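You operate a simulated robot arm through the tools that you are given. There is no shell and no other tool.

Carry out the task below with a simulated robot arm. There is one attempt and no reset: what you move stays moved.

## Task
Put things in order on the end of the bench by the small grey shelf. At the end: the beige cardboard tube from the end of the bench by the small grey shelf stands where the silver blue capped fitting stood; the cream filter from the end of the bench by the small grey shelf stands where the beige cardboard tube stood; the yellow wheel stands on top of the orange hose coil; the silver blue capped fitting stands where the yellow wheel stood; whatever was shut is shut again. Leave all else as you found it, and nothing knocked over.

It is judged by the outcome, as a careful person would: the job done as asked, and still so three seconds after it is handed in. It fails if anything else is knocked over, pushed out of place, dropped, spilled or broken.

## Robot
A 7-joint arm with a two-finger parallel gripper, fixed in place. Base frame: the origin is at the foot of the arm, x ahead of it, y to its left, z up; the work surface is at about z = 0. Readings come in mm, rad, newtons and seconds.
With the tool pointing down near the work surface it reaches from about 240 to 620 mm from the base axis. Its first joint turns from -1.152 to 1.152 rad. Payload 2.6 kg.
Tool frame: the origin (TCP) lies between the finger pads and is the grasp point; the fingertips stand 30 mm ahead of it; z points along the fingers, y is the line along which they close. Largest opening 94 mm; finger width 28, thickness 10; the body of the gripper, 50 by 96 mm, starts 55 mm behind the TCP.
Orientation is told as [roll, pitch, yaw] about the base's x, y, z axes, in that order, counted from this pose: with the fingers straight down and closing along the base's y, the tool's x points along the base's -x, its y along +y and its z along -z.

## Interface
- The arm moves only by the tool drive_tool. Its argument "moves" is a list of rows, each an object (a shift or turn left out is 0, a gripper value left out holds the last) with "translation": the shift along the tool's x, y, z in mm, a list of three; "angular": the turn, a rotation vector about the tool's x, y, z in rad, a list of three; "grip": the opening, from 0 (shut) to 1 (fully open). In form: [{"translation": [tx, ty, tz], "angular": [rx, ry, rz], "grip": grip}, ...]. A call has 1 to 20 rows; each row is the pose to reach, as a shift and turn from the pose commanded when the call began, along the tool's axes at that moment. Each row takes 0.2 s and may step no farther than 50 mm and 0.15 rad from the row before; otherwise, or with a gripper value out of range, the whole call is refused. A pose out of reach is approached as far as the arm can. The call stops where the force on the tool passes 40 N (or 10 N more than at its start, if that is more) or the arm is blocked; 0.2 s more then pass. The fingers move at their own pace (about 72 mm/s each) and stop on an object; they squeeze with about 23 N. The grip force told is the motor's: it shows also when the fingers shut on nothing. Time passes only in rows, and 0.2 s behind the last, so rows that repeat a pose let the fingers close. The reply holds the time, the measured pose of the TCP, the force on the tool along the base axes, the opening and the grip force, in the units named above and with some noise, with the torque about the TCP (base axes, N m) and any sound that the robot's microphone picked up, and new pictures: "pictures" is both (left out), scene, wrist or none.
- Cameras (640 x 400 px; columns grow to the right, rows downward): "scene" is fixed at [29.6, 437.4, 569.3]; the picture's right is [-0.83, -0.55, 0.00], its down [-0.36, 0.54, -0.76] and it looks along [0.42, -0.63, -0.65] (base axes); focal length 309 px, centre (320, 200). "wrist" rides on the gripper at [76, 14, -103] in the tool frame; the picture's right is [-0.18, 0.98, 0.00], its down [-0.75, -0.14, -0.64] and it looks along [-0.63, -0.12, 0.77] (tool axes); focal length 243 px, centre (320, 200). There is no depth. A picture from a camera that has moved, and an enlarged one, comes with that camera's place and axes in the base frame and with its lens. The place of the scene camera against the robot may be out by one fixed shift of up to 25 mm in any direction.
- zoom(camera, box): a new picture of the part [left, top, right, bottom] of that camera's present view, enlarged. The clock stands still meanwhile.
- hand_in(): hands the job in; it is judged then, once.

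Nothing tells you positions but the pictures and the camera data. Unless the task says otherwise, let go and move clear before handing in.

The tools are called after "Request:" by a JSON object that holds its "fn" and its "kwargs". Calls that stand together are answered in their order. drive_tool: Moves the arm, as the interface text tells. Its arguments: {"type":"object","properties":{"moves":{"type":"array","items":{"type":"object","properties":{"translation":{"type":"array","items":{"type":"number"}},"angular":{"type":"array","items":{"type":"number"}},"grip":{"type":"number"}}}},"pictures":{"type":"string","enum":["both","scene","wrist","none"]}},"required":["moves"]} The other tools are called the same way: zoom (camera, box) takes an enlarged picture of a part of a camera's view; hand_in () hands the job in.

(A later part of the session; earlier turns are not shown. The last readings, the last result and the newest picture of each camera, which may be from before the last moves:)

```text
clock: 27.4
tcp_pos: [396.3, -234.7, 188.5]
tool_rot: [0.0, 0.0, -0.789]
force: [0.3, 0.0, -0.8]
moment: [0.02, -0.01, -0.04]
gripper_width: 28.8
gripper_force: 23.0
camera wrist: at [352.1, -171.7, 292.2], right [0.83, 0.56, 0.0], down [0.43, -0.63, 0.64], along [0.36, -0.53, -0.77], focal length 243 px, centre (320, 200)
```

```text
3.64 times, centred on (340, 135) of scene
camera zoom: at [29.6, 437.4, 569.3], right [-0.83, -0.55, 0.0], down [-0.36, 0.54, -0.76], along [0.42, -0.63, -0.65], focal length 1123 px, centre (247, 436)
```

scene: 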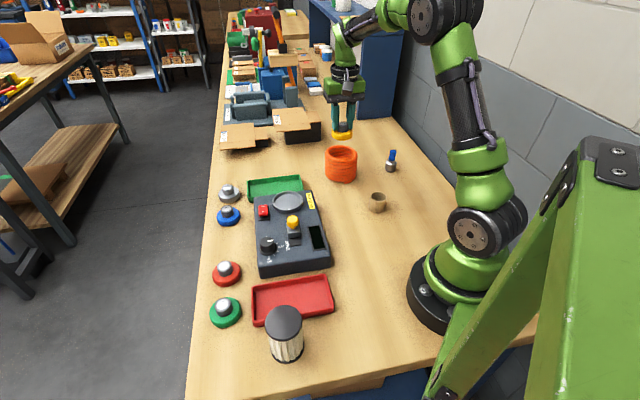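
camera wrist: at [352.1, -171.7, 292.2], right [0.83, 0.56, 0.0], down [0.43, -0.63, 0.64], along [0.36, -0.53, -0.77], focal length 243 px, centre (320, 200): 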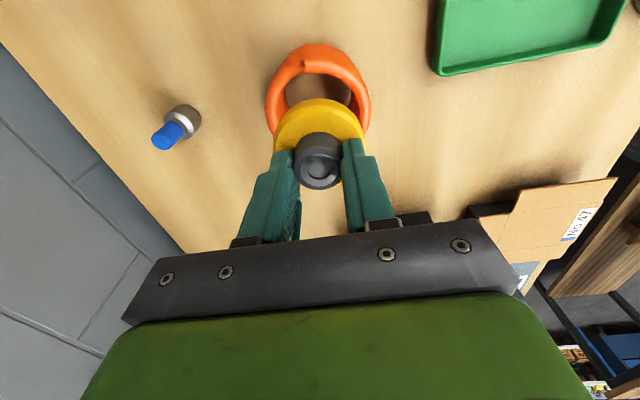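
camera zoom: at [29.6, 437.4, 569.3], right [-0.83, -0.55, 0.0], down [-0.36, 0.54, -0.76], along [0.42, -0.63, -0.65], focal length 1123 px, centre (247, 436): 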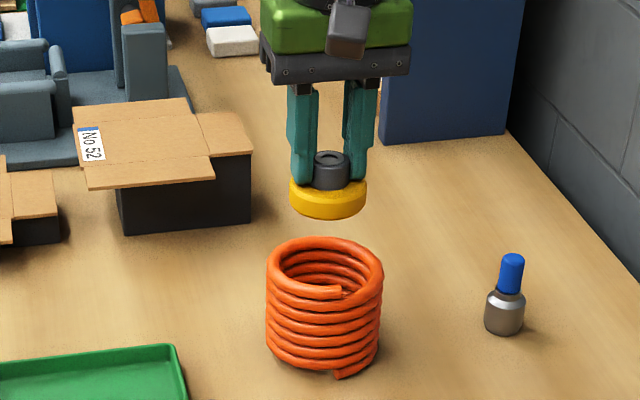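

The coil's centre is near (394, -236), top between z 74 and 86. I align and lower in small steps to feel whether its top carries the wheel.

Request:
{"fn": "drive_tool", "kwargs": {"moves": [{"translation": [-2.5, -2.5, 8], "grip": 0}, {"translation": [-2.5, -2.5, 22], "grip": 0}, {"translation": [-2.5, -2.5, 36], "grip": 0}, {"translation": [-2.5, -2.5, 46], "grip": 0}, {"translation": [-2.5, -2.5, 46], "grip": 0}], "pictures": "both"}}

Request:
{"fn": "zoom", "kwargs": {"camera": "wrist", "box": [240, 30, 400, 200]}}

Request:
{"fn": "zoom", "kwargs": {"camera": "scene", "box": [300, 110, 380, 190]}}

```text
clock: 28.6
tcp_pos: [396.9, -241.0, 143.3]
tool_rot: [-0.002, 0.0, -0.789]
force: [0.1, -0.6, -0.8]
moment: [0.01, -0.03, 0.04]
gripper_width: 29.0
gripper_force: 22.6
camera wrist: at [353.0, -175.7, 246.6], right [0.83, 0.56, 0.0], down [0.43, -0.63, 0.64], along [0.36, -0.53, -0.77], focal length 243 px, centre (320, 200)
```

scene: 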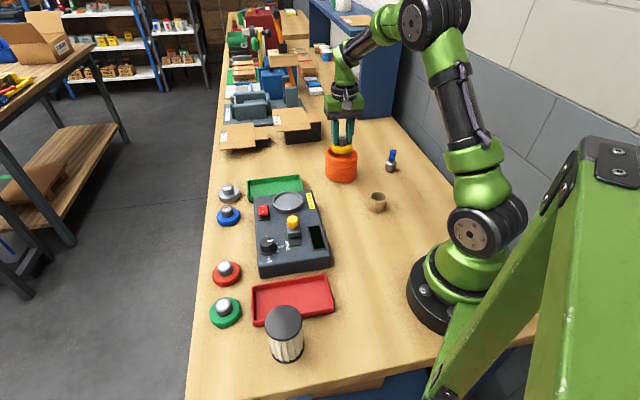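
wrist: 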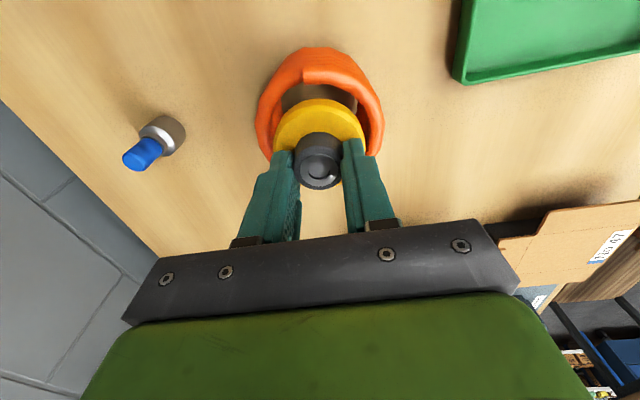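

```text
2.35 times, centred on (320, 115) of wrist
camera zoom: at [353.0, -175.7, 246.6], right [0.83, 0.56, 0.0], down [0.43, -0.63, 0.64], along [0.36, -0.53, -0.77], focal length 571 px, centre (320, 400)
```

zoom: 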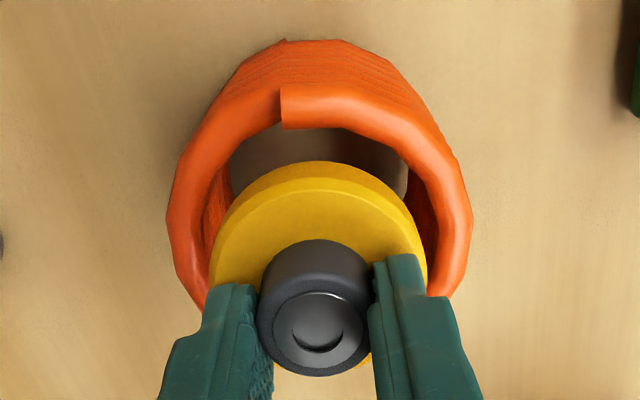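

```text
5.00 times, centred on (340, 150) of scene
camera zoom: at [29.6, 437.4, 569.3], right [-0.83, -0.55, 0.0], down [-0.36, 0.54, -0.76], along [0.42, -0.63, -0.65], focal length 1544 px, centre (220, 450)
```

zoom: 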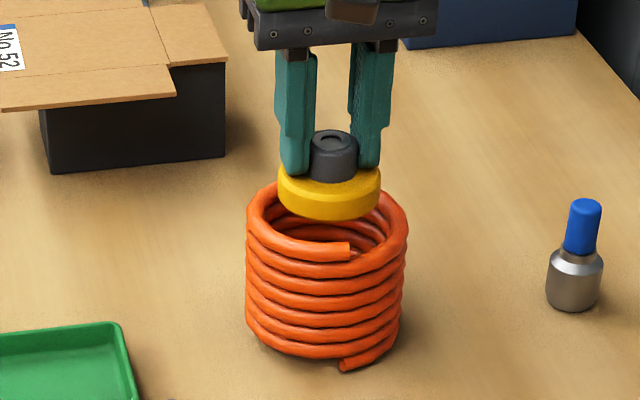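

The wheel and coil look concentric within 2 mm. I lower further in small steps.

Request:
{"fn": "drive_tool", "kwargs": {"moves": [{"translation": [0, 0, 3], "grip": 0}, {"translation": [0, 0, 6], "grip": 0}, {"translation": [0, 0, 8], "grip": 0}, {"translation": [0, 0, 8], "grip": 0}], "pictures": "none"}}

Request:
{"fn": "drive_tool", "kwargs": {"moves": [{"translation": [0, 0, 2], "grip": 0}, {"translation": [0, 0, 4], "grip": 0}, {"translation": [0, 0, 4], "grip": 0}], "pictures": "scene"}}

Request:
{"fn": "zoom", "kwargs": {"camera": "scene", "box": [300, 110, 380, 190]}}

```text
clock: 29.8
tcp_pos: [397.1, -240.8, 137.8]
tool_rot: [0.002, -0.004, -0.79]
force: [-2.5, 3.0, 5.8]
moment: [-0.07, 0.16, -0.05]
gripper_width: 29.2
gripper_force: 23.3
stopped in row 4: the force on the tool passed its limit at 41 N (the readings are from after the stop); the commanded pose is now the measured one
```

```text
clock: 30.4
tcp_pos: [396.8, -240.1, 137.1]
tool_rot: [0.006, -0.008, -0.793]
force: [-3.1, 1.5, 4.6]
moment: [-0.04, 0.19, -0.05]
gripper_width: 29.0
gripper_force: 23.7
stopped in row 2: the force on the tool passed its limit at 45 N (the readings are from after the stop); the commanded pose is now the measured one
```

scene: 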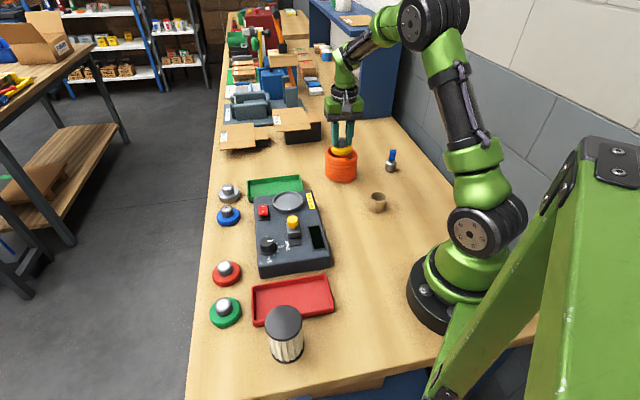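

```text
5.00 times, centred on (340, 150) of scene
camera zoom: at [29.5, 437.4, 569.3], right [-0.83, -0.55, 0.0], down [-0.36, 0.54, -0.76], along [0.42, -0.63, -0.65], focal length 1544 px, centre (220, 450)
```

zoom: 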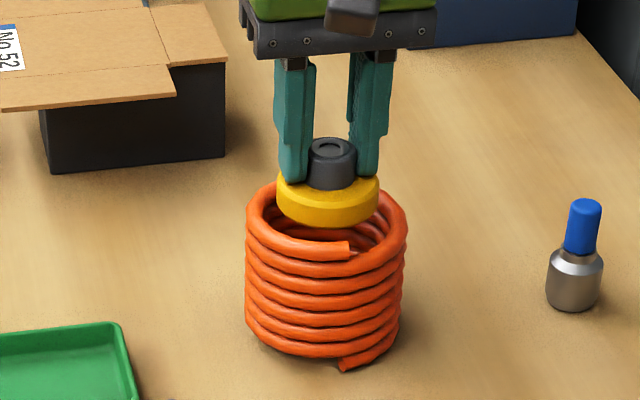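

The coil's top carries the wheel (firm contact at its centre with z≈89). I relax the pressure, then open the fingers a little and look.

Request:
{"fn": "drive_tool", "kwargs": {"moves": [{"translation": [0, 0, -0.5], "grip": 0}, {"translation": [0, 0, -0.5], "grip": 0}, {"translation": [0, 0, -0.5], "grip": 0.4}, {"translation": [0, 0, -0.5], "grip": 0.45}, {"translation": [0, 0, -0.5], "grip": 0.45}], "pictures": "both"}}

Request:
{"fn": "zoom", "kwargs": {"camera": "scene", "box": [300, 110, 380, 190]}}

Request:
{"fn": "zoom", "kwargs": {"camera": "wrist", "box": [240, 30, 400, 200]}}

```text
clock: 31.6
tcp_pos: [397.5, -239.4, 138.6]
tool_rot: [0.006, -0.005, -0.791]
force: [2.0, 1.2, 3.6]
moment: [0.06, 0.06, -0.03]
gripper_width: 41.6
gripper_force: 0.0
camera wrist: at [353.5, -175.8, 240.6], right [0.83, 0.56, 0.01], down [0.42, -0.63, 0.65], along [0.37, -0.53, -0.76], focal length 243 px, centre (320, 200)
```

scene: 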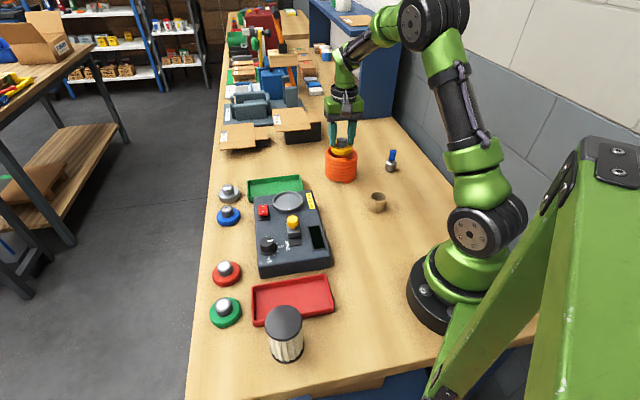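
wrist: 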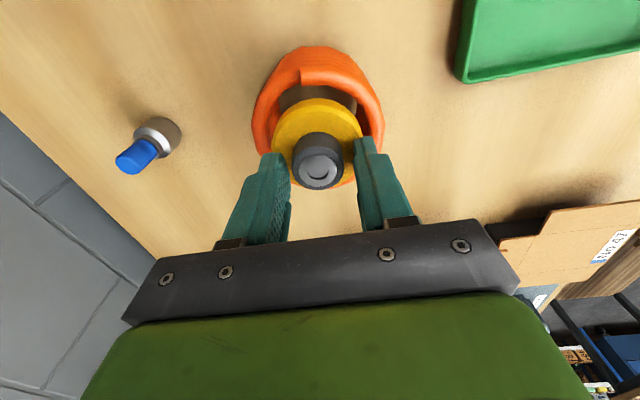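

```text
5.00 times, centred on (340, 150) of scene
camera zoom: at [29.5, 437.4, 569.3], right [-0.83, -0.55, 0.0], down [-0.36, 0.54, -0.76], along [0.42, -0.63, -0.65], focal length 1544 px, centre (220, 450)
```

zoom: 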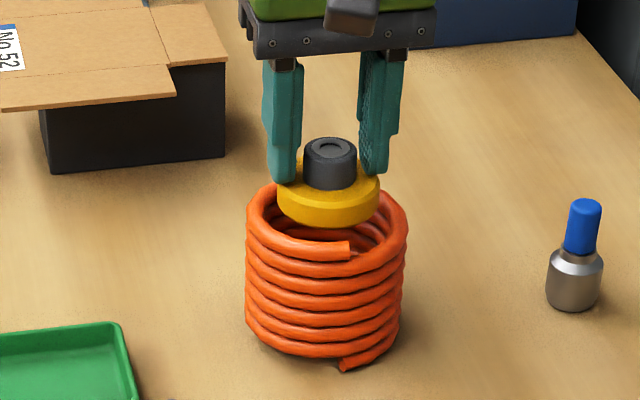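

```text
2.35 times, centred on (320, 115) of wrist
camera zoom: at [353.5, -175.8, 240.6], right [0.83, 0.56, 0.01], down [0.42, -0.63, 0.65], along [0.37, -0.53, -0.76], focal length 571 px, centre (320, 400)
```

zoom: 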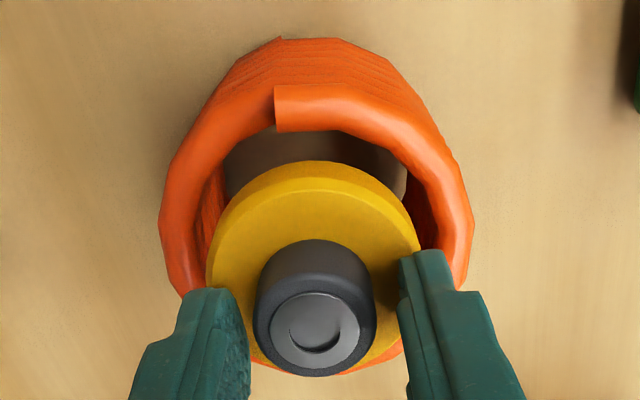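

The wheel stands on the coil with the hub released. I rise straight up, slowly at first.

Request:
{"fn": "drive_tool", "kwargs": {"moves": [{"translation": [0, 0, -3], "grip": 0.45}, {"translation": [0, 0, -10], "grip": 0.45}, {"translation": [0, 0, -25], "grip": 0.45}, {"translation": [0, 0, -50], "grip": 0.45}, {"translation": [0, 0, -80], "grip": 0.45}, {"translation": [0, 0, -80], "grip": 0.45}], "pictures": "both"}}

Request:
{"fn": "zoom", "kwargs": {"camera": "scene", "box": [300, 110, 420, 220]}}

```text
clock: 33.0
tcp_pos: [399.1, -240.4, 217.5]
tool_rot: [0.004, -0.007, -0.795]
force: [0.5, 0.1, -0.1]
moment: [0.02, 0.03, 0.0]
gripper_width: 42.4
gripper_force: 0.0
camera wrist: at [354.2, -175.4, 321.3], right [0.83, 0.56, 0.01], down [0.42, -0.63, 0.65], along [0.36, -0.53, -0.76], focal length 243 px, centre (320, 200)
```

scene: 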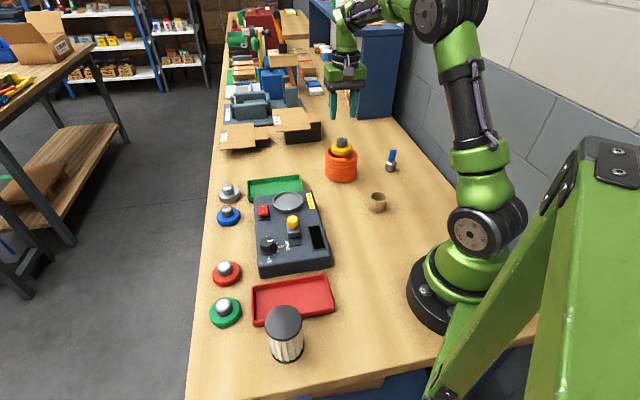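
wrist: 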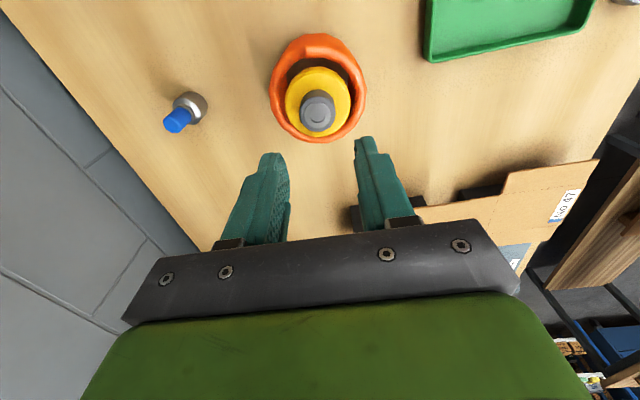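

```text
3.64 times, centred on (360, 165) of scene
camera zoom: at [29.6, 437.4, 569.3], right [-0.83, -0.55, 0.0], down [-0.36, 0.54, -0.76], along [0.42, -0.63, -0.65], focal length 1123 px, centre (174, 327)
```

zoom: 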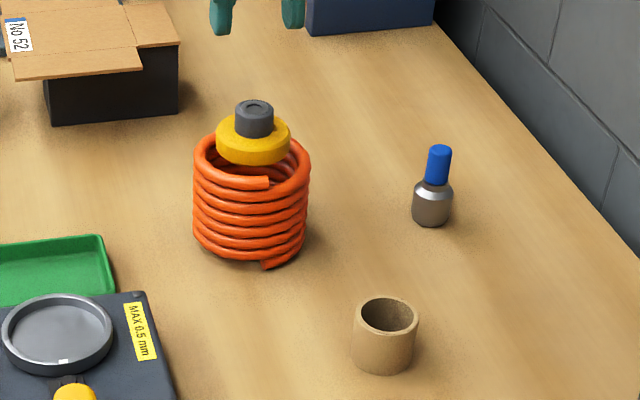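

The wheel is standing on the coil. Next is the blue-capped fitting; I zoom to locate it.

Request:
{"fn": "zoom", "kwargs": {"camera": "wrist", "box": [140, 60, 240, 150]}}

```text
4.44 times, centred on (190, 105) of wrist
camera zoom: at [354.2, -175.4, 321.3], right [0.83, 0.56, 0.01], down [0.42, -0.63, 0.65], along [0.36, -0.53, -0.76], focal length 1078 px, centre (898, 622)
```

zoom: 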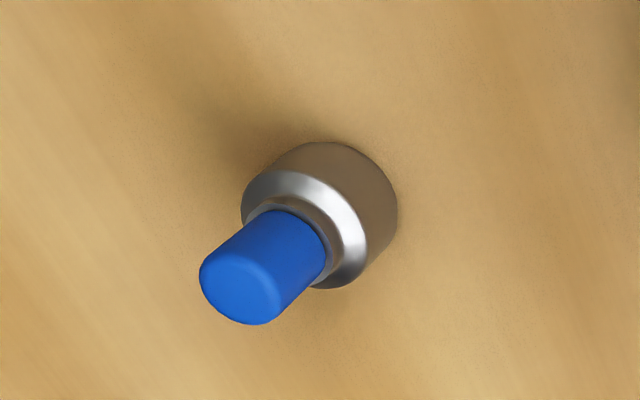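

The fitting stands at about (281, -360), roughly 58 mm tall with a ~34 mm body. I move above it and check.

Request:
{"fn": "drive_tool", "kwargs": {"moves": [{"translation": [0, -40, 0], "angular": [0.0078, 0.002, 0], "grip": 0.7}, {"translation": [-1, -80, 0], "angular": [0.0078, 0.002, 0], "grip": 0.7}, {"translation": [-2, -125, 10], "angular": [0.0078, 0.002, 0], "grip": 0.7}, {"translation": [-3, -168, 40], "angular": [0.0078, 0.002, 0], "grip": 0.7}, {"translation": [-3, -168, 80], "angular": [0.0078, 0.002, 0], "grip": 0.7}, {"translation": [-3, -168, 80], "angular": [0.0078, 0.002, 0], "grip": 0.7}], "pictures": "both"}}

Request:
{"fn": "zoom", "kwargs": {"camera": "wrist", "box": [240, 60, 400, 200]}}

```text
refused: row 4 steps farther than a row can; nothing moved
```

```text
2.86 times, centred on (320, 130) of wrist
camera zoom: at [354.2, -175.4, 321.3], right [0.83, 0.56, 0.01], down [0.42, -0.63, 0.65], along [0.36, -0.53, -0.76], focal length 693 px, centre (320, 400)
```

zoom: 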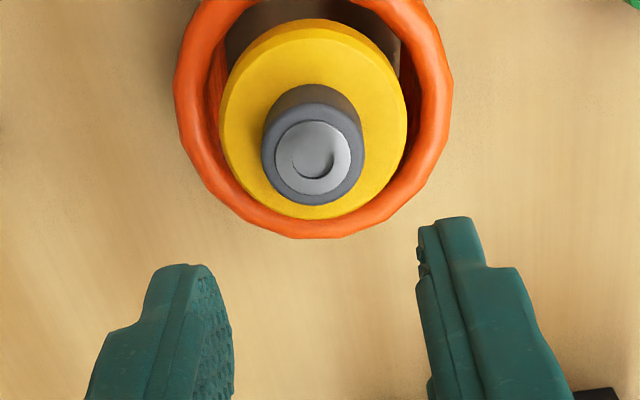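

One step was too long, so nothing moved. I repeat the move with shorter steps.

Request:
{"fn": "drive_tool", "kwargs": {"moves": [{"translation": [0, -40, 0], "angular": [0.0078, 0.002, 0], "grip": 0.7}, {"translation": [-1, -80, 0], "angular": [0.0078, 0.002, 0], "grip": 0.7}, {"translation": [-2, -120, 5], "angular": [0.0078, 0.002, 0], "grip": 0.7}, {"translation": [-3, -155, 20], "angular": [0.0078, 0.002, 0], "grip": 0.7}, {"translation": [-3, -168, 50], "angular": [0.0078, 0.002, 0], "grip": 0.7}, {"translation": [-3, -168, 80], "angular": [0.0078, 0.002, 0], "grip": 0.7}, {"translation": [-3, -168, 80], "angular": [0.0078, 0.002, 0], "grip": 0.7}], "pictures": "both"}}

Request:
{"fn": "zoom", "kwargs": {"camera": "wrist", "box": [240, 60, 400, 200]}}

```text
clock: 34.6
tcp_pos: [279.8, -358.7, 136.3]
tool_rot: [-0.004, -0.005, -0.793]
force: [-0.9, -0.4, 0.4]
moment: [-0.02, -0.01, -0.02]
gripper_width: 65.8
gripper_force: 0.1
camera wrist: at [235.7, -294.1, 238.6], right [0.83, 0.56, 0.0], down [0.43, -0.63, 0.65], along [0.36, -0.54, -0.76], focal length 243 px, centre (320, 200)
```

scene: 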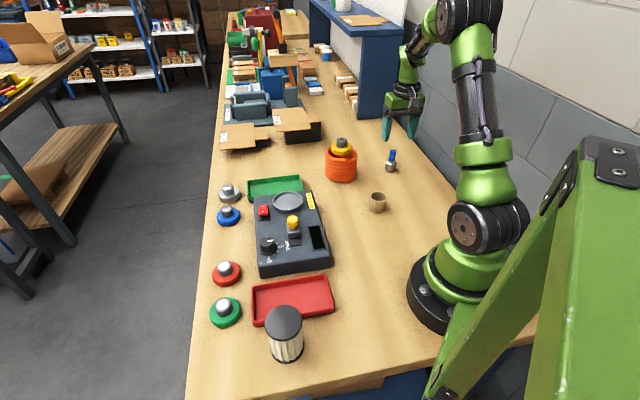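
wrist: 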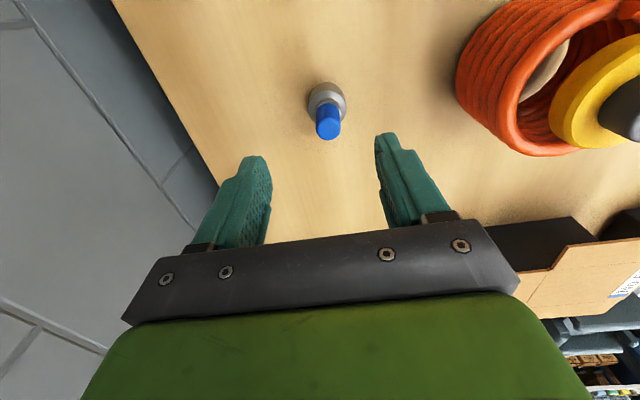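

```text
2.86 times, centred on (320, 130) of wrist
camera zoom: at [235.7, -294.1, 238.6], right [0.83, 0.56, 0.0], down [0.43, -0.63, 0.65], along [0.36, -0.54, -0.76], focal length 693 px, centre (320, 400)
```

zoom: 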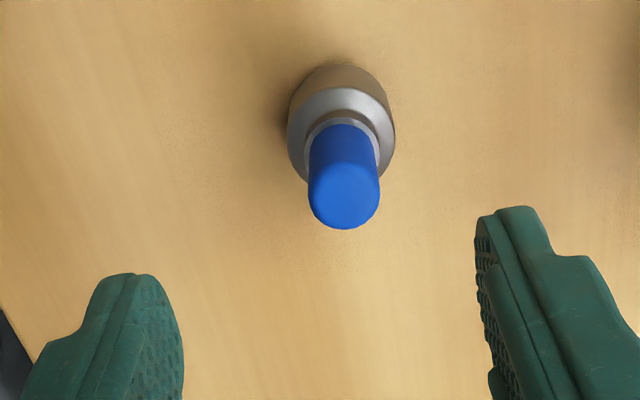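

The fitting's centre is about 5 mm off along the closing direction: near (285, -356). I correct and lower most of the way.

Request:
{"fn": "drive_tool", "kwargs": {"moves": [{"translation": [-1.9, 5.4, 15], "grip": 0.7}, {"translation": [-1.9, 5.4, 40], "grip": 0.7}, {"translation": [-1.9, 5.4, 65], "grip": 0.7}, {"translation": [-1.9, 5.4, 80], "grip": 0.7}, {"translation": [-1.9, 5.4, 80], "grip": 0.7}], "pictures": "both"}}

Request:
{"fn": "zoom", "kwargs": {"camera": "wrist", "box": [240, 60, 400, 200]}}

Request:
{"fn": "zoom", "kwargs": {"camera": "scene", "box": [350, 110, 430, 180]}}

```text
clock: 35.8
tcp_pos: [285.4, -358.7, 54.4]
tool_rot: [-0.003, -0.005, -0.795]
force: [-0.3, 1.2, -0.5]
moment: [0.01, 0.01, -0.02]
gripper_width: 65.8
gripper_force: 0.0
camera wrist: at [242.0, -294.3, 158.3], right [0.83, 0.56, 0.0], down [0.43, -0.63, 0.65], along [0.36, -0.54, -0.76], focal length 243 px, centre (320, 200)
```

scene: 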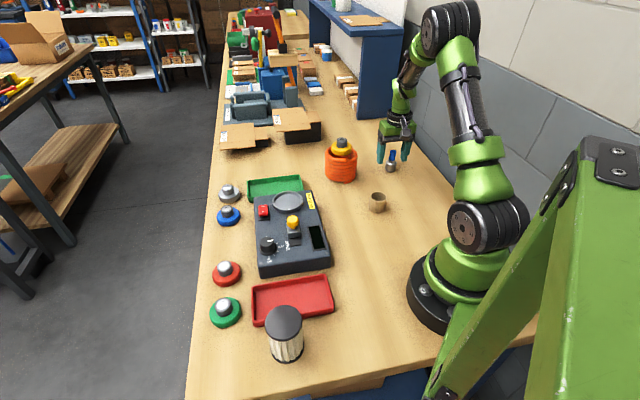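
wrist: 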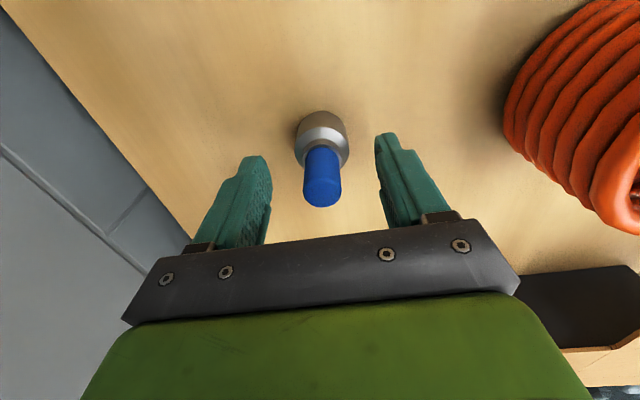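

```text
2.86 times, centred on (320, 130) of wrist
camera zoom: at [242.0, -294.3, 158.3], right [0.83, 0.56, 0.0], down [0.43, -0.63, 0.65], along [0.36, -0.54, -0.76], focal length 693 px, centre (320, 400)
```

zoom: 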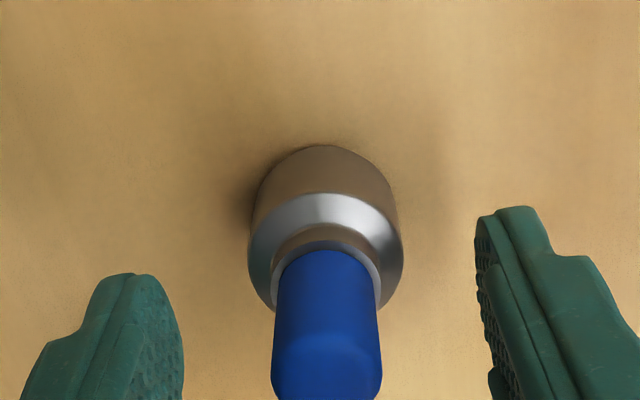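

```text
5.71 times, centred on (390, 145) of scene
camera zoom: at [29.6, 437.4, 569.3], right [-0.83, -0.55, 0.0], down [-0.36, 0.54, -0.76], along [0.42, -0.63, -0.65], focal length 1764 px, centre (-80, 514)
```

zoom: 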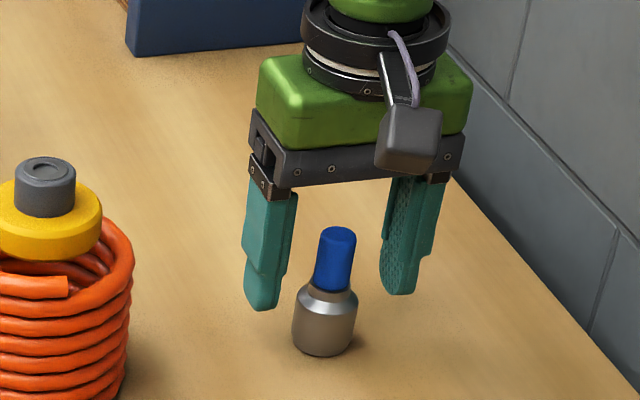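

Centre is near (284, -355.5). I shift slightly, lower to grip the body near z 6–24 and close.

Request:
{"fn": "drive_tool", "kwargs": {"moves": [{"translation": [3.5, 1, 8], "grip": 0.7}, {"translation": [3.5, 1, 18], "grip": 0.7}, {"translation": [3.5, 1, 18], "grip": 0.7}], "pictures": "wrist"}}

Request:
{"fn": "zoom", "kwargs": {"camera": "wrist", "box": [240, 60, 400, 200]}}

Request:
{"fn": "drive_tool", "kwargs": {"moves": [{"grip": 0.45}, {"grip": 0.3}, {"grip": 0.1}, {"grip": 0}, {"grip": 0}], "pictures": "both"}}

Request:
{"fn": "zoom", "kwargs": {"camera": "wrist", "box": [240, 60, 400, 200]}}

Request:
{"fn": "zoom", "kwargs": {"camera": "scene", "box": [350, 110, 430, 180]}}

```text
clock: 36.6
tcp_pos: [284.3, -353.8, 37.7]
tool_rot: [-0.004, -0.005, -0.792]
force: [0.1, 0.0, 0.2]
moment: [-0.01, 0.0, -0.01]
gripper_width: 65.7
gripper_force: 0.1
camera wrist: at [240.3, -290.1, 141.2], right [0.83, 0.56, 0.0], down [0.43, -0.63, 0.65], along [0.36, -0.54, -0.76], focal length 243 px, centre (320, 200)
```

wrist: 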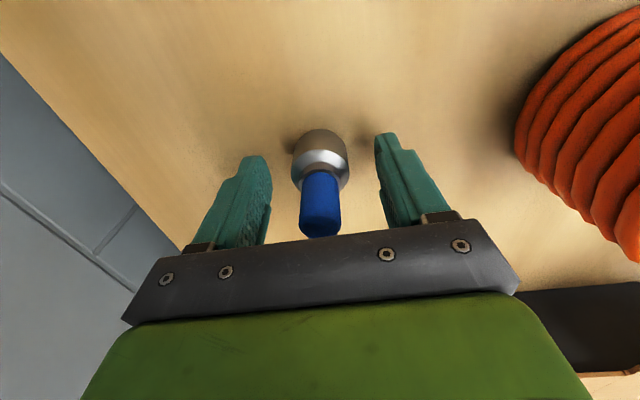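

```text
2.86 times, centred on (320, 130) of wrist
camera zoom: at [240.3, -290.1, 141.2], right [0.83, 0.56, 0.0], down [0.43, -0.63, 0.65], along [0.36, -0.54, -0.76], focal length 693 px, centre (320, 400)
```

zoom: 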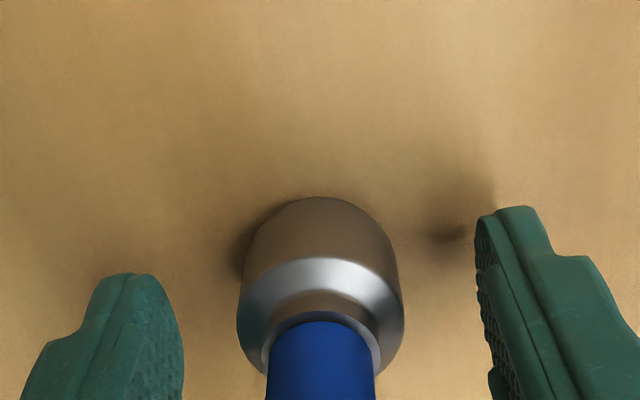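

```text
clock: 37.8
tcp_pos: [282.4, -355.1, 38.2]
tool_rot: [-0.003, -0.005, -0.794]
force: [-0.1, -0.4, 0.4]
moment: [-0.01, -0.02, 0.0]
gripper_width: 31.9
gripper_force: 22.7
camera wrist: at [240.3, -290.2, 141.5], right [0.83, 0.56, 0.0], down [0.43, -0.63, 0.65], along [0.36, -0.54, -0.76], focal length 243 px, centre (320, 200)
```

scene: 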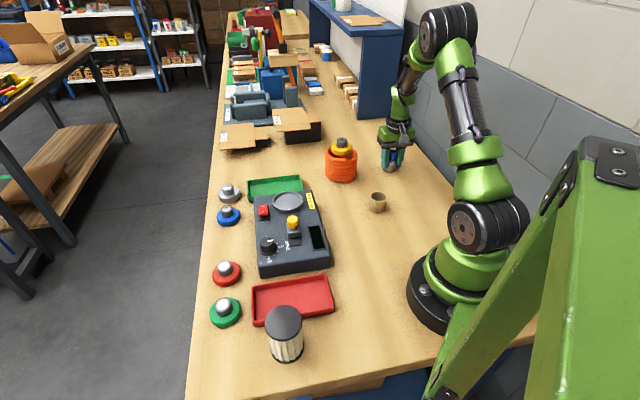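
wrist: 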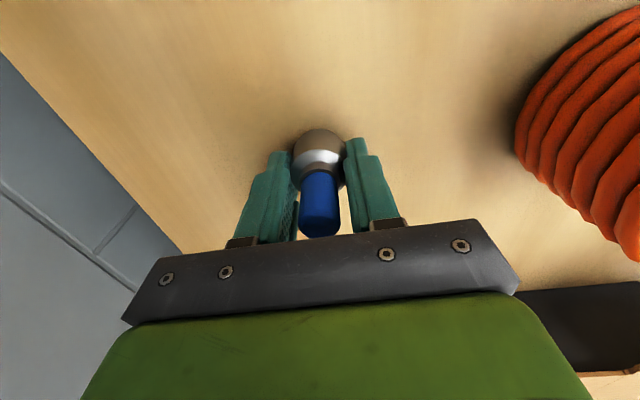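

```text
2.86 times, centred on (320, 130) of wrist
camera zoom: at [240.3, -290.2, 141.5], right [0.83, 0.56, 0.0], down [0.43, -0.63, 0.65], along [0.36, -0.54, -0.76], focal length 693 px, centre (320, 400)
```

zoom: 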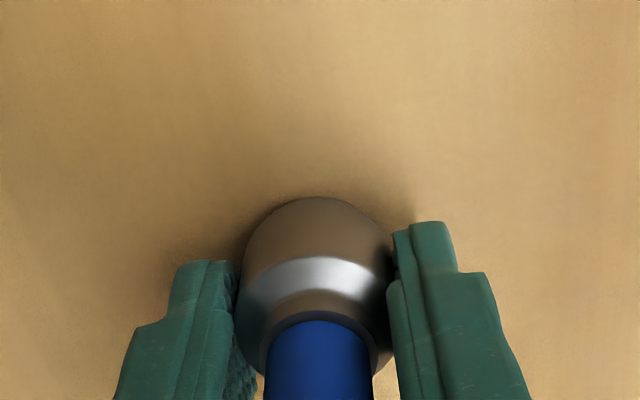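

```text
5.71 times, centred on (390, 145) of scene
camera zoom: at [29.6, 437.4, 569.3], right [-0.83, -0.55, 0.0], down [-0.36, 0.54, -0.76], along [0.42, -0.63, -0.65], focal length 1764 px, centre (-80, 514)
```

zoom: 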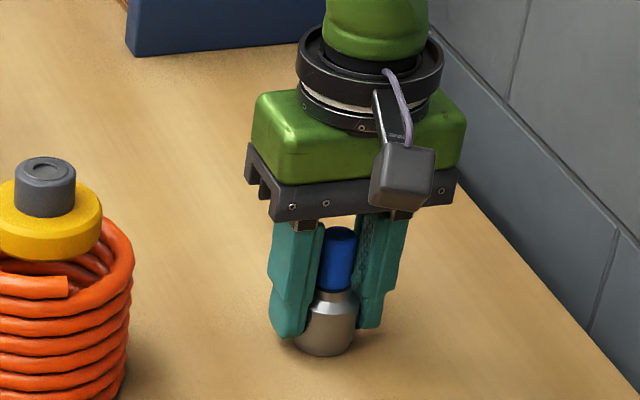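

Gripped at 32 mm. I note its spot as about (283.4, -354.6) and lift slowly.

Request:
{"fn": "drive_tool", "kwargs": {"moves": [{"translation": [0, 0, -4], "grip": 0}, {"translation": [0, 0, -12], "grip": 0}, {"translation": [0, 0, -24], "grip": 0}, {"translation": [0, 0, -40], "grip": 0}, {"translation": [0, 0, -58], "grip": 0}, {"translation": [0, 0, -76], "grip": 0}, {"translation": [0, 0, -94], "grip": 0}, {"translation": [0, 0, -112], "grip": 0}, {"translation": [0, 0, -130], "grip": 0}, {"translation": [0, 0, -148], "grip": 0}, {"translation": [0, 0, -164], "grip": 0}, {"translation": [0, 0, -176], "grip": 0}, {"translation": [0, 0, -182], "grip": 0}, {"translation": [0, 0, -182], "grip": 0}], "pictures": "both"}}

```text
clock: 40.8
tcp_pos: [282.1, -355.4, 221.9]
tool_rot: [-0.003, -0.005, -0.793]
force: [0.0, 0.1, -0.1]
moment: [-0.05, 0.0, -0.01]
gripper_width: 32.2
gripper_force: 23.7
camera wrist: at [238.8, -290.8, 323.9], right [0.83, 0.56, 0.0], down [0.43, -0.63, 0.65], along [0.36, -0.54, -0.76], focal length 243 px, centre (320, 200)
```

scene: 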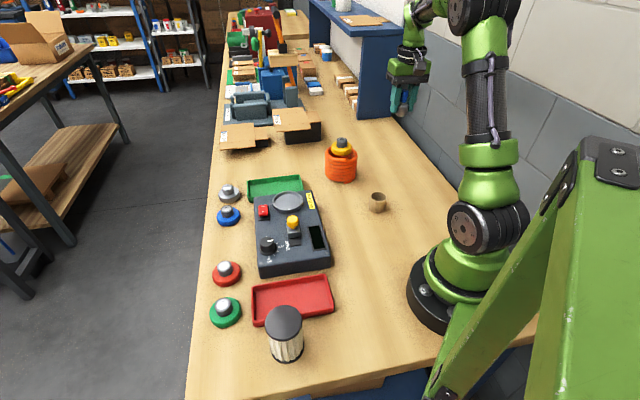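
wrist: 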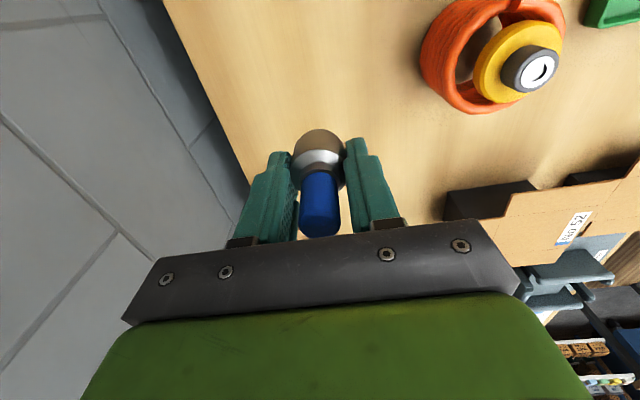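

Held well. I carry it high over the bench to above the yellow wheel's former spot.

Request:
{"fn": "drive_tool", "kwargs": {"moves": [{"translation": [2.2, 4.9, 0], "grip": 0}, {"translation": [7.8, 17, 0], "grip": 0}, {"translation": [17.7, 39, 0], "grip": 0}, {"translation": [31, 68.2, 0], "grip": 0}, {"translation": [44.3, 97.5, 0], "grip": 0}, {"translation": [57.6, 126.7, 0], "grip": 0}, {"translation": [70.9, 156, 0], "grip": 0}, {"translation": [84.2, 185.2, 0], "grip": 0}, {"translation": [97.5, 214.5, 0], "grip": 0}, {"translation": [110.8, 243.7, 0], "grip": 0}, {"translation": [124, 273, 0], "grip": 0}, {"translation": [137.3, 302.2, 0], "grip": 0}, {"translation": [150.6, 331.4, 0], "grip": 0}, {"translation": [163.9, 360.7, 0], "grip": 0}, {"translation": [177.2, 390, 0], "grip": 0}, {"translation": [190.5, 419.2, 0], "grip": 0}, {"translation": [203.8, 448.4, 0], "grip": 0}, {"translation": [213.7, 470.3, 0], "grip": 0}, {"translation": [219.3, 482.5, 0], "grip": 0}, {"translation": [221.5, 487.4, 0], "grip": 0}], "pictures": "none"}}

Request:
{"fn": "drive_tool", "kwargs": {"moves": [{"translation": [0, 0, 15]}, {"translation": [0, 0, 40]}, {"translation": [0, 0, 65]}, {"translation": [0, 0, 85]}, {"translation": [0, 0, 95]}, {"translation": [0, 0, 95]}], "pictures": "both"}}

Request:
{"fn": "zoom", "kwargs": {"camera": "scene", "box": [180, 170, 290, 280]}}

Request:
{"fn": "zoom", "kwargs": {"camera": "wrist", "box": [220, 0, 420, 240]}}

```text
clock: 45.0
tcp_pos: [476.2, 146.0, 220.5]
tool_rot: [-0.004, -0.004, -0.792]
force: [0.4, 0.2, -0.4]
moment: [0.05, -0.03, 0.0]
gripper_width: 32.0
gripper_force: 23.0
```

```text
clock: 46.4
tcp_pos: [475.5, 145.5, 123.1]
tool_rot: [-0.002, -0.005, -0.793]
force: [-0.4, 1.1, -0.7]
moment: [0.0, 0.01, -0.01]
gripper_width: 32.1
gripper_force: 23.3
camera wrist: at [432.8, 210.7, 226.0], right [0.83, 0.56, 0.0], down [0.43, -0.63, 0.65], along [0.36, -0.54, -0.76], focal length 243 px, centre (320, 200)
```

scene: 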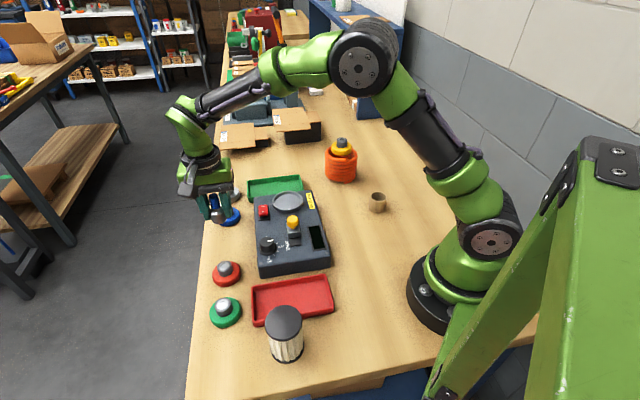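
wrist: 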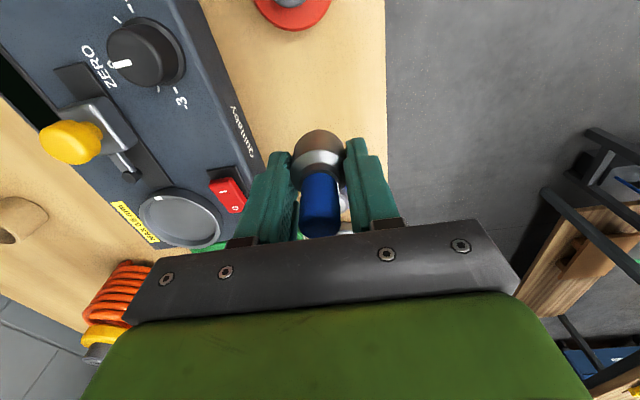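

```text
3.64 times, centred on (235, 225) of scene
camera zoom: at [29.6, 437.4, 569.3], right [-0.83, -0.55, 0.0], down [-0.36, 0.54, -0.76], along [0.42, -0.63, -0.65], focal length 1123 px, centre (629, 109)
```

zoom: 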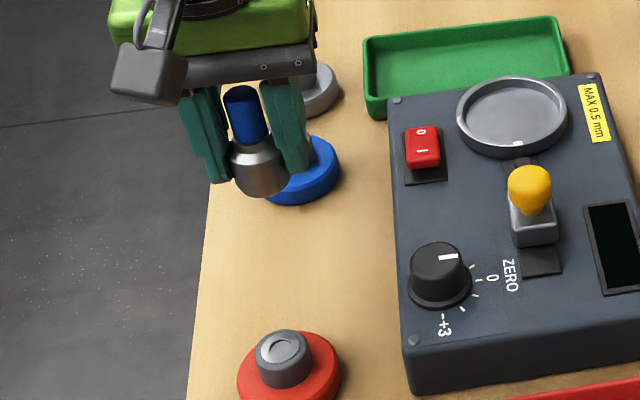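

```text
1.67 times, centred on (320, 120) of wrist
camera zoom: at [432.8, 210.7, 226.0], right [0.83, 0.56, 0.0], down [0.43, -0.63, 0.65], along [0.36, -0.54, -0.76], focal length 404 px, centre (320, 333)
```

zoom: 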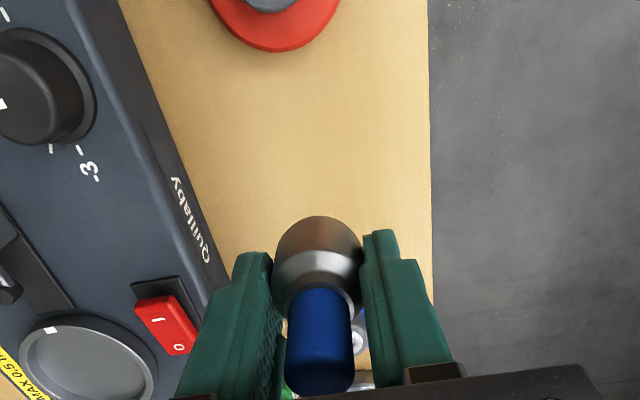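

It is above the spot (475, 144.5). I lower it in stages down to near the bench.

Request:
{"fn": "drive_tool", "kwargs": {"moves": [{"translation": [-0.6, -1, 15]}, {"translation": [-0.6, -1, 35]}, {"translation": [-0.6, -1, 55]}, {"translation": [-0.6, -1, 70]}, {"translation": [-0.6, -1, 78]}, {"translation": [-0.6, -1, 78]}], "pictures": "both"}}

Request:
{"fn": "zoom", "kwargs": {"camera": "scene", "box": [180, 170, 290, 280]}}

```text
clock: 47.8
tcp_pos: [474.8, 143.1, 45.4]
tool_rot: [-0.004, -0.004, -0.795]
force: [-0.5, 0.3, -1.4]
moment: [-0.01, -0.01, 0.04]
gripper_width: 31.9
gripper_force: 23.1
camera wrist: at [431.2, 208.2, 147.9], right [0.83, 0.56, 0.0], down [0.43, -0.63, 0.65], along [0.36, -0.54, -0.76], focal length 243 px, centre (320, 200)
```

scene: 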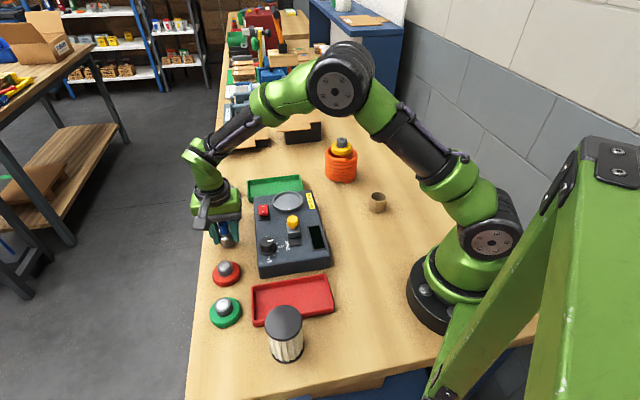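
wrist: 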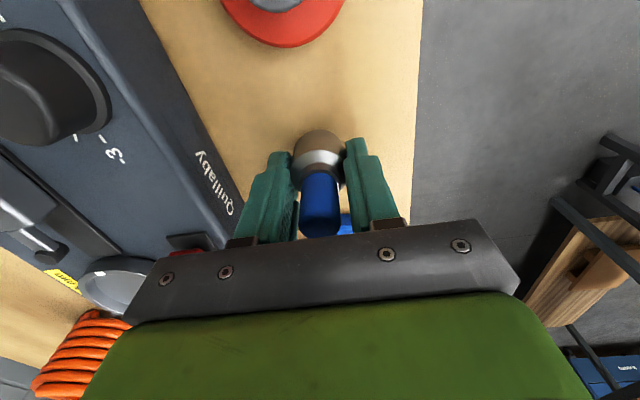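

```text
3.64 times, centred on (235, 225) of scene
camera zoom: at [29.6, 437.4, 569.3], right [-0.83, -0.55, 0.0], down [-0.36, 0.54, -0.76], along [0.42, -0.63, -0.65], focal length 1123 px, centre (629, 109)
```

zoom: 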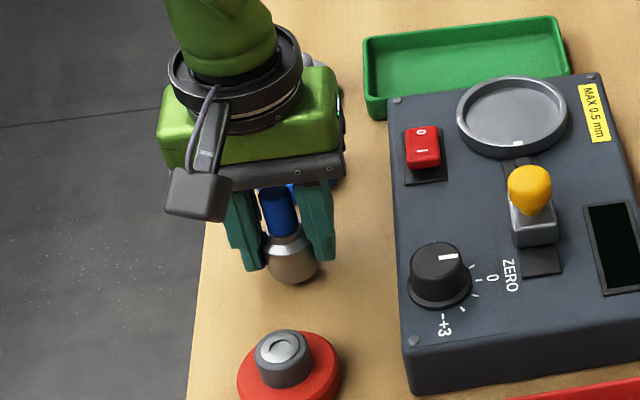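

Position matches the wheel's old place in the scene picture. I step down to touch.

Request:
{"fn": "drive_tool", "kwargs": {"moves": [{"translation": [0, 0, 2]}, {"translation": [0, 0, 4]}, {"translation": [0, 0, 5.5]}, {"translation": [0, 0, 5.5]}], "pictures": "none"}}

Request:
{"fn": "drive_tool", "kwargs": {"moves": [{"translation": [0, 0, 1]}, {"translation": [0, 0, 1]}], "pictures": "none"}}

```text
clock: 48.8
tcp_pos: [476.2, 144.1, 40.0]
tool_rot: [-0.003, -0.007, -0.792]
force: [-0.1, 1.3, -0.6]
moment: [0.0, -0.01, 0.03]
gripper_width: 31.9
gripper_force: 23.0
```

```text
clock: 49.4
tcp_pos: [474.5, 142.9, 38.9]
tool_rot: [-0.003, -0.004, -0.792]
force: [0.7, 0.4, 0.6]
moment: [0.0, 0.0, -0.01]
gripper_width: 32.4
gripper_force: 22.2
```

Request:
{"fn": "drive_tool", "kwargs": {"moves": [{"translation": [0, 0, 1]}, {"translation": [0, 0, 1]}], "pictures": "none"}}

```text
clock: 50.0
tcp_pos: [474.7, 143.1, 40.0]
tool_rot: [-0.003, -0.005, -0.793]
force: [-3.3, -1.5, 6.9]
moment: [-0.01, 0.1, 0.02]
gripper_width: 32.1
gripper_force: 23.6
```

The fitting touches the bench (7 N). I open the fingers and rise straight up.

Request:
{"fn": "drive_tool", "kwargs": {"moves": [{"translation": [0, 0, -0.5], "grip": 0}, {"translation": [0, 0, -0.5], "grip": 0.45}, {"translation": [0, 0, -0.5], "grip": 0.5}, {"translation": [0, 0, -0.5], "grip": 0.55}, {"translation": [0, 0, -5], "grip": 0.55}, {"translation": [0, 0, -20], "grip": 0.55}, {"translation": [0, 0, -45], "grip": 0.55}, {"translation": [0, 0, -80], "grip": 0.55}, {"translation": [0, 0, -120], "grip": 0.55}, {"translation": [0, 0, -120], "grip": 0.55}], "pictures": "both"}}

Request:
{"fn": "zoom", "kwargs": {"camera": "scene", "box": [180, 170, 290, 280]}}

Request:
{"fn": "zoom", "kwargs": {"camera": "wrist", "box": [240, 40, 400, 160]}}

```text
clock: 52.2
tcp_pos: [477.0, 142.7, 159.2]
tool_rot: [-0.004, -0.004, -0.793]
force: [0.3, 0.6, 0.3]
moment: [0.0, 0.01, -0.01]
gripper_width: 51.7
gripper_force: 0.0
camera wrist: at [433.3, 208.0, 261.5], right [0.83, 0.56, 0.0], down [0.43, -0.63, 0.65], along [0.36, -0.54, -0.76], focal length 243 px, centre (320, 200)
```

scene: 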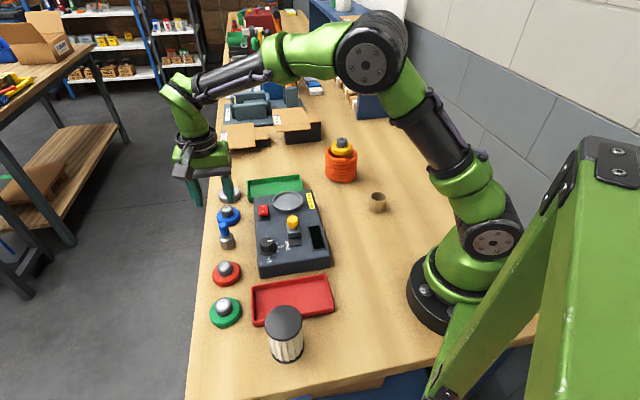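
wrist: 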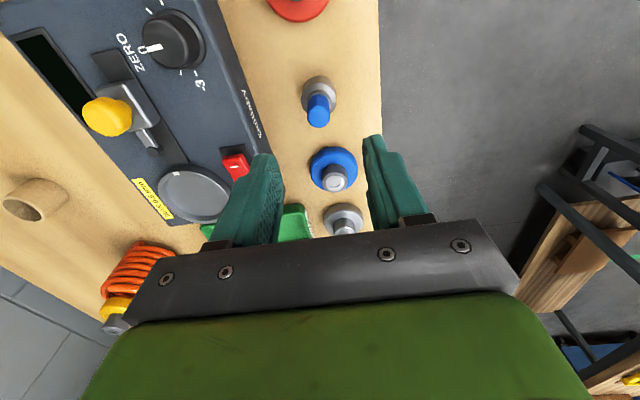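

```text
3.64 times, centred on (235, 225) of scene
camera zoom: at [29.6, 437.4, 569.3], right [-0.83, -0.55, 0.0], down [-0.36, 0.54, -0.76], along [0.42, -0.63, -0.65], focal length 1123 px, centre (629, 109)
```

zoom: 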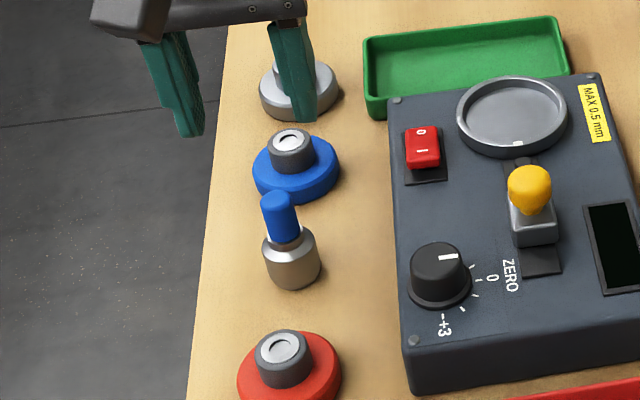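

```text
3.33 times, centred on (320, 100) of wrist
camera zoom: at [433.3, 208.0, 261.5], right [0.83, 0.56, 0.0], down [0.43, -0.63, 0.65], along [0.36, -0.54, -0.76], focal length 809 px, centre (320, 533)
```

zoom: 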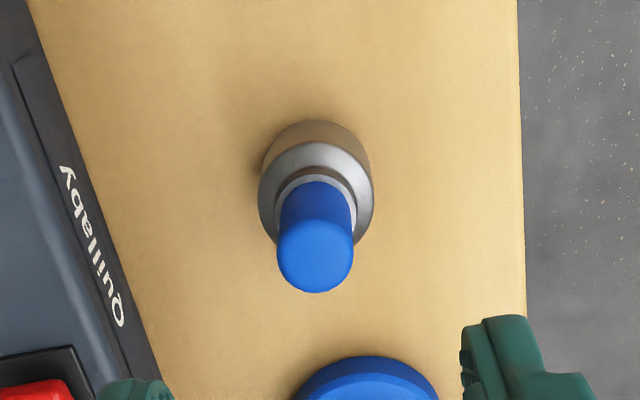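

The fitting stands upright where the wheel was. Next I move to the beige tube at roughly (241, -163).

Request:
{"fn": "drive_tool", "kwargs": {"moves": [{"translation": [0, -10, -30], "angular": [0.0015, 0.0056, 0], "grip": 0.8}, {"translation": [-5, -45, -40], "angular": [0.0015, 0.0056, 0], "grip": 0.8}, {"translation": [-11, -85, -40], "angular": [0.0015, 0.0056, 0], "grip": 0.8}, {"translation": [-17, -127, -40], "angular": [0.0015, 0.0056, 0], "grip": 0.8}, {"translation": [-23, -170, -40], "angular": [0.0015, 0.0056, 0], "grip": 0.8}, {"translation": [-29, -213, -40], "angular": [0.0015, 0.0056, 0], "grip": 0.8}, {"translation": [-35, -256, -40], "angular": [0.0015, 0.0056, 0], "grip": 0.8}, {"translation": [-41, -299, -40], "angular": [0.0015, 0.0056, 0], "grip": 0.8}, {"translation": [-48, -342, -40], "angular": [0.0015, 0.0056, 0], "grip": 0.8}, {"translation": [-54, -375, -20], "angular": [0.0015, 0.0056, 0], "grip": 0.8}, {"translation": [-54, -383, 0], "angular": [0.0015, 0.0056, 0], "grip": 0.8}, {"translation": [-54, -383, 0], "angular": [0.0015, 0.0056, 0], "grip": 0.8}], "pictures": "both"}}

Request:
{"fn": "zoom", "kwargs": {"camera": "wrist", "box": [240, 40, 400, 160]}}

```text
clock: 54.8
tcp_pos: [239.7, -163.0, 159.2]
tool_rot: [-0.006, 0.001, -0.794]
force: [0.3, 0.0, 0.0]
moment: [-0.04, 0.01, -0.02]
gripper_width: 75.2
gripper_force: 0.1
camera wrist: at [197.8, -97.9, 262.4], right [0.83, 0.56, 0.0], down [0.43, -0.63, 0.64], along [0.36, -0.53, -0.77], focal length 243 px, centre (320, 200)
```

scene: 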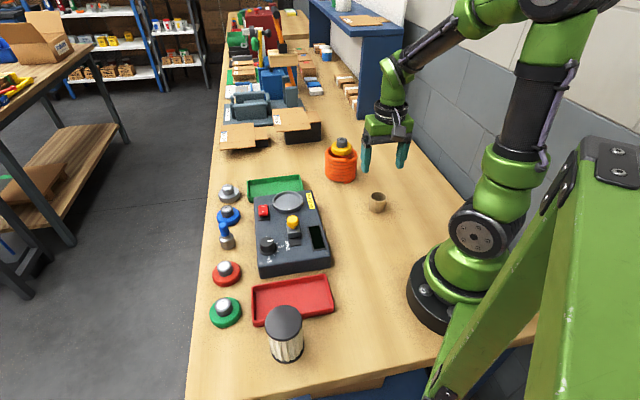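
wrist: 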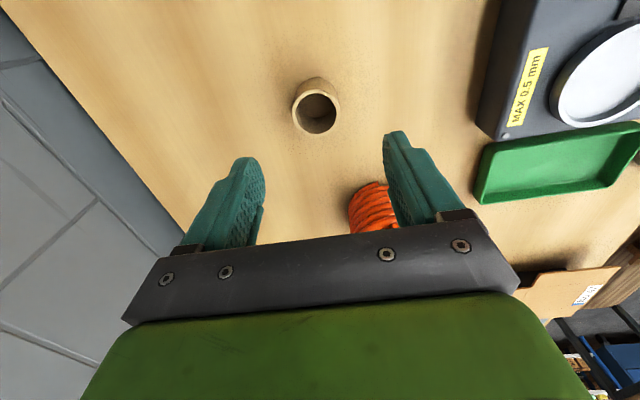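

```text
3.33 times, centred on (320, 100) of wrist
camera zoom: at [197.8, -97.9, 262.4], right [0.83, 0.56, 0.0], down [0.43, -0.63, 0.64], along [0.36, -0.53, -0.77], focal length 809 px, centre (320, 533)
```

zoom: 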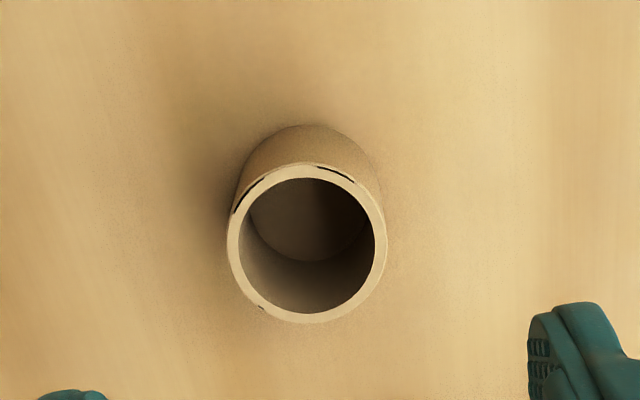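

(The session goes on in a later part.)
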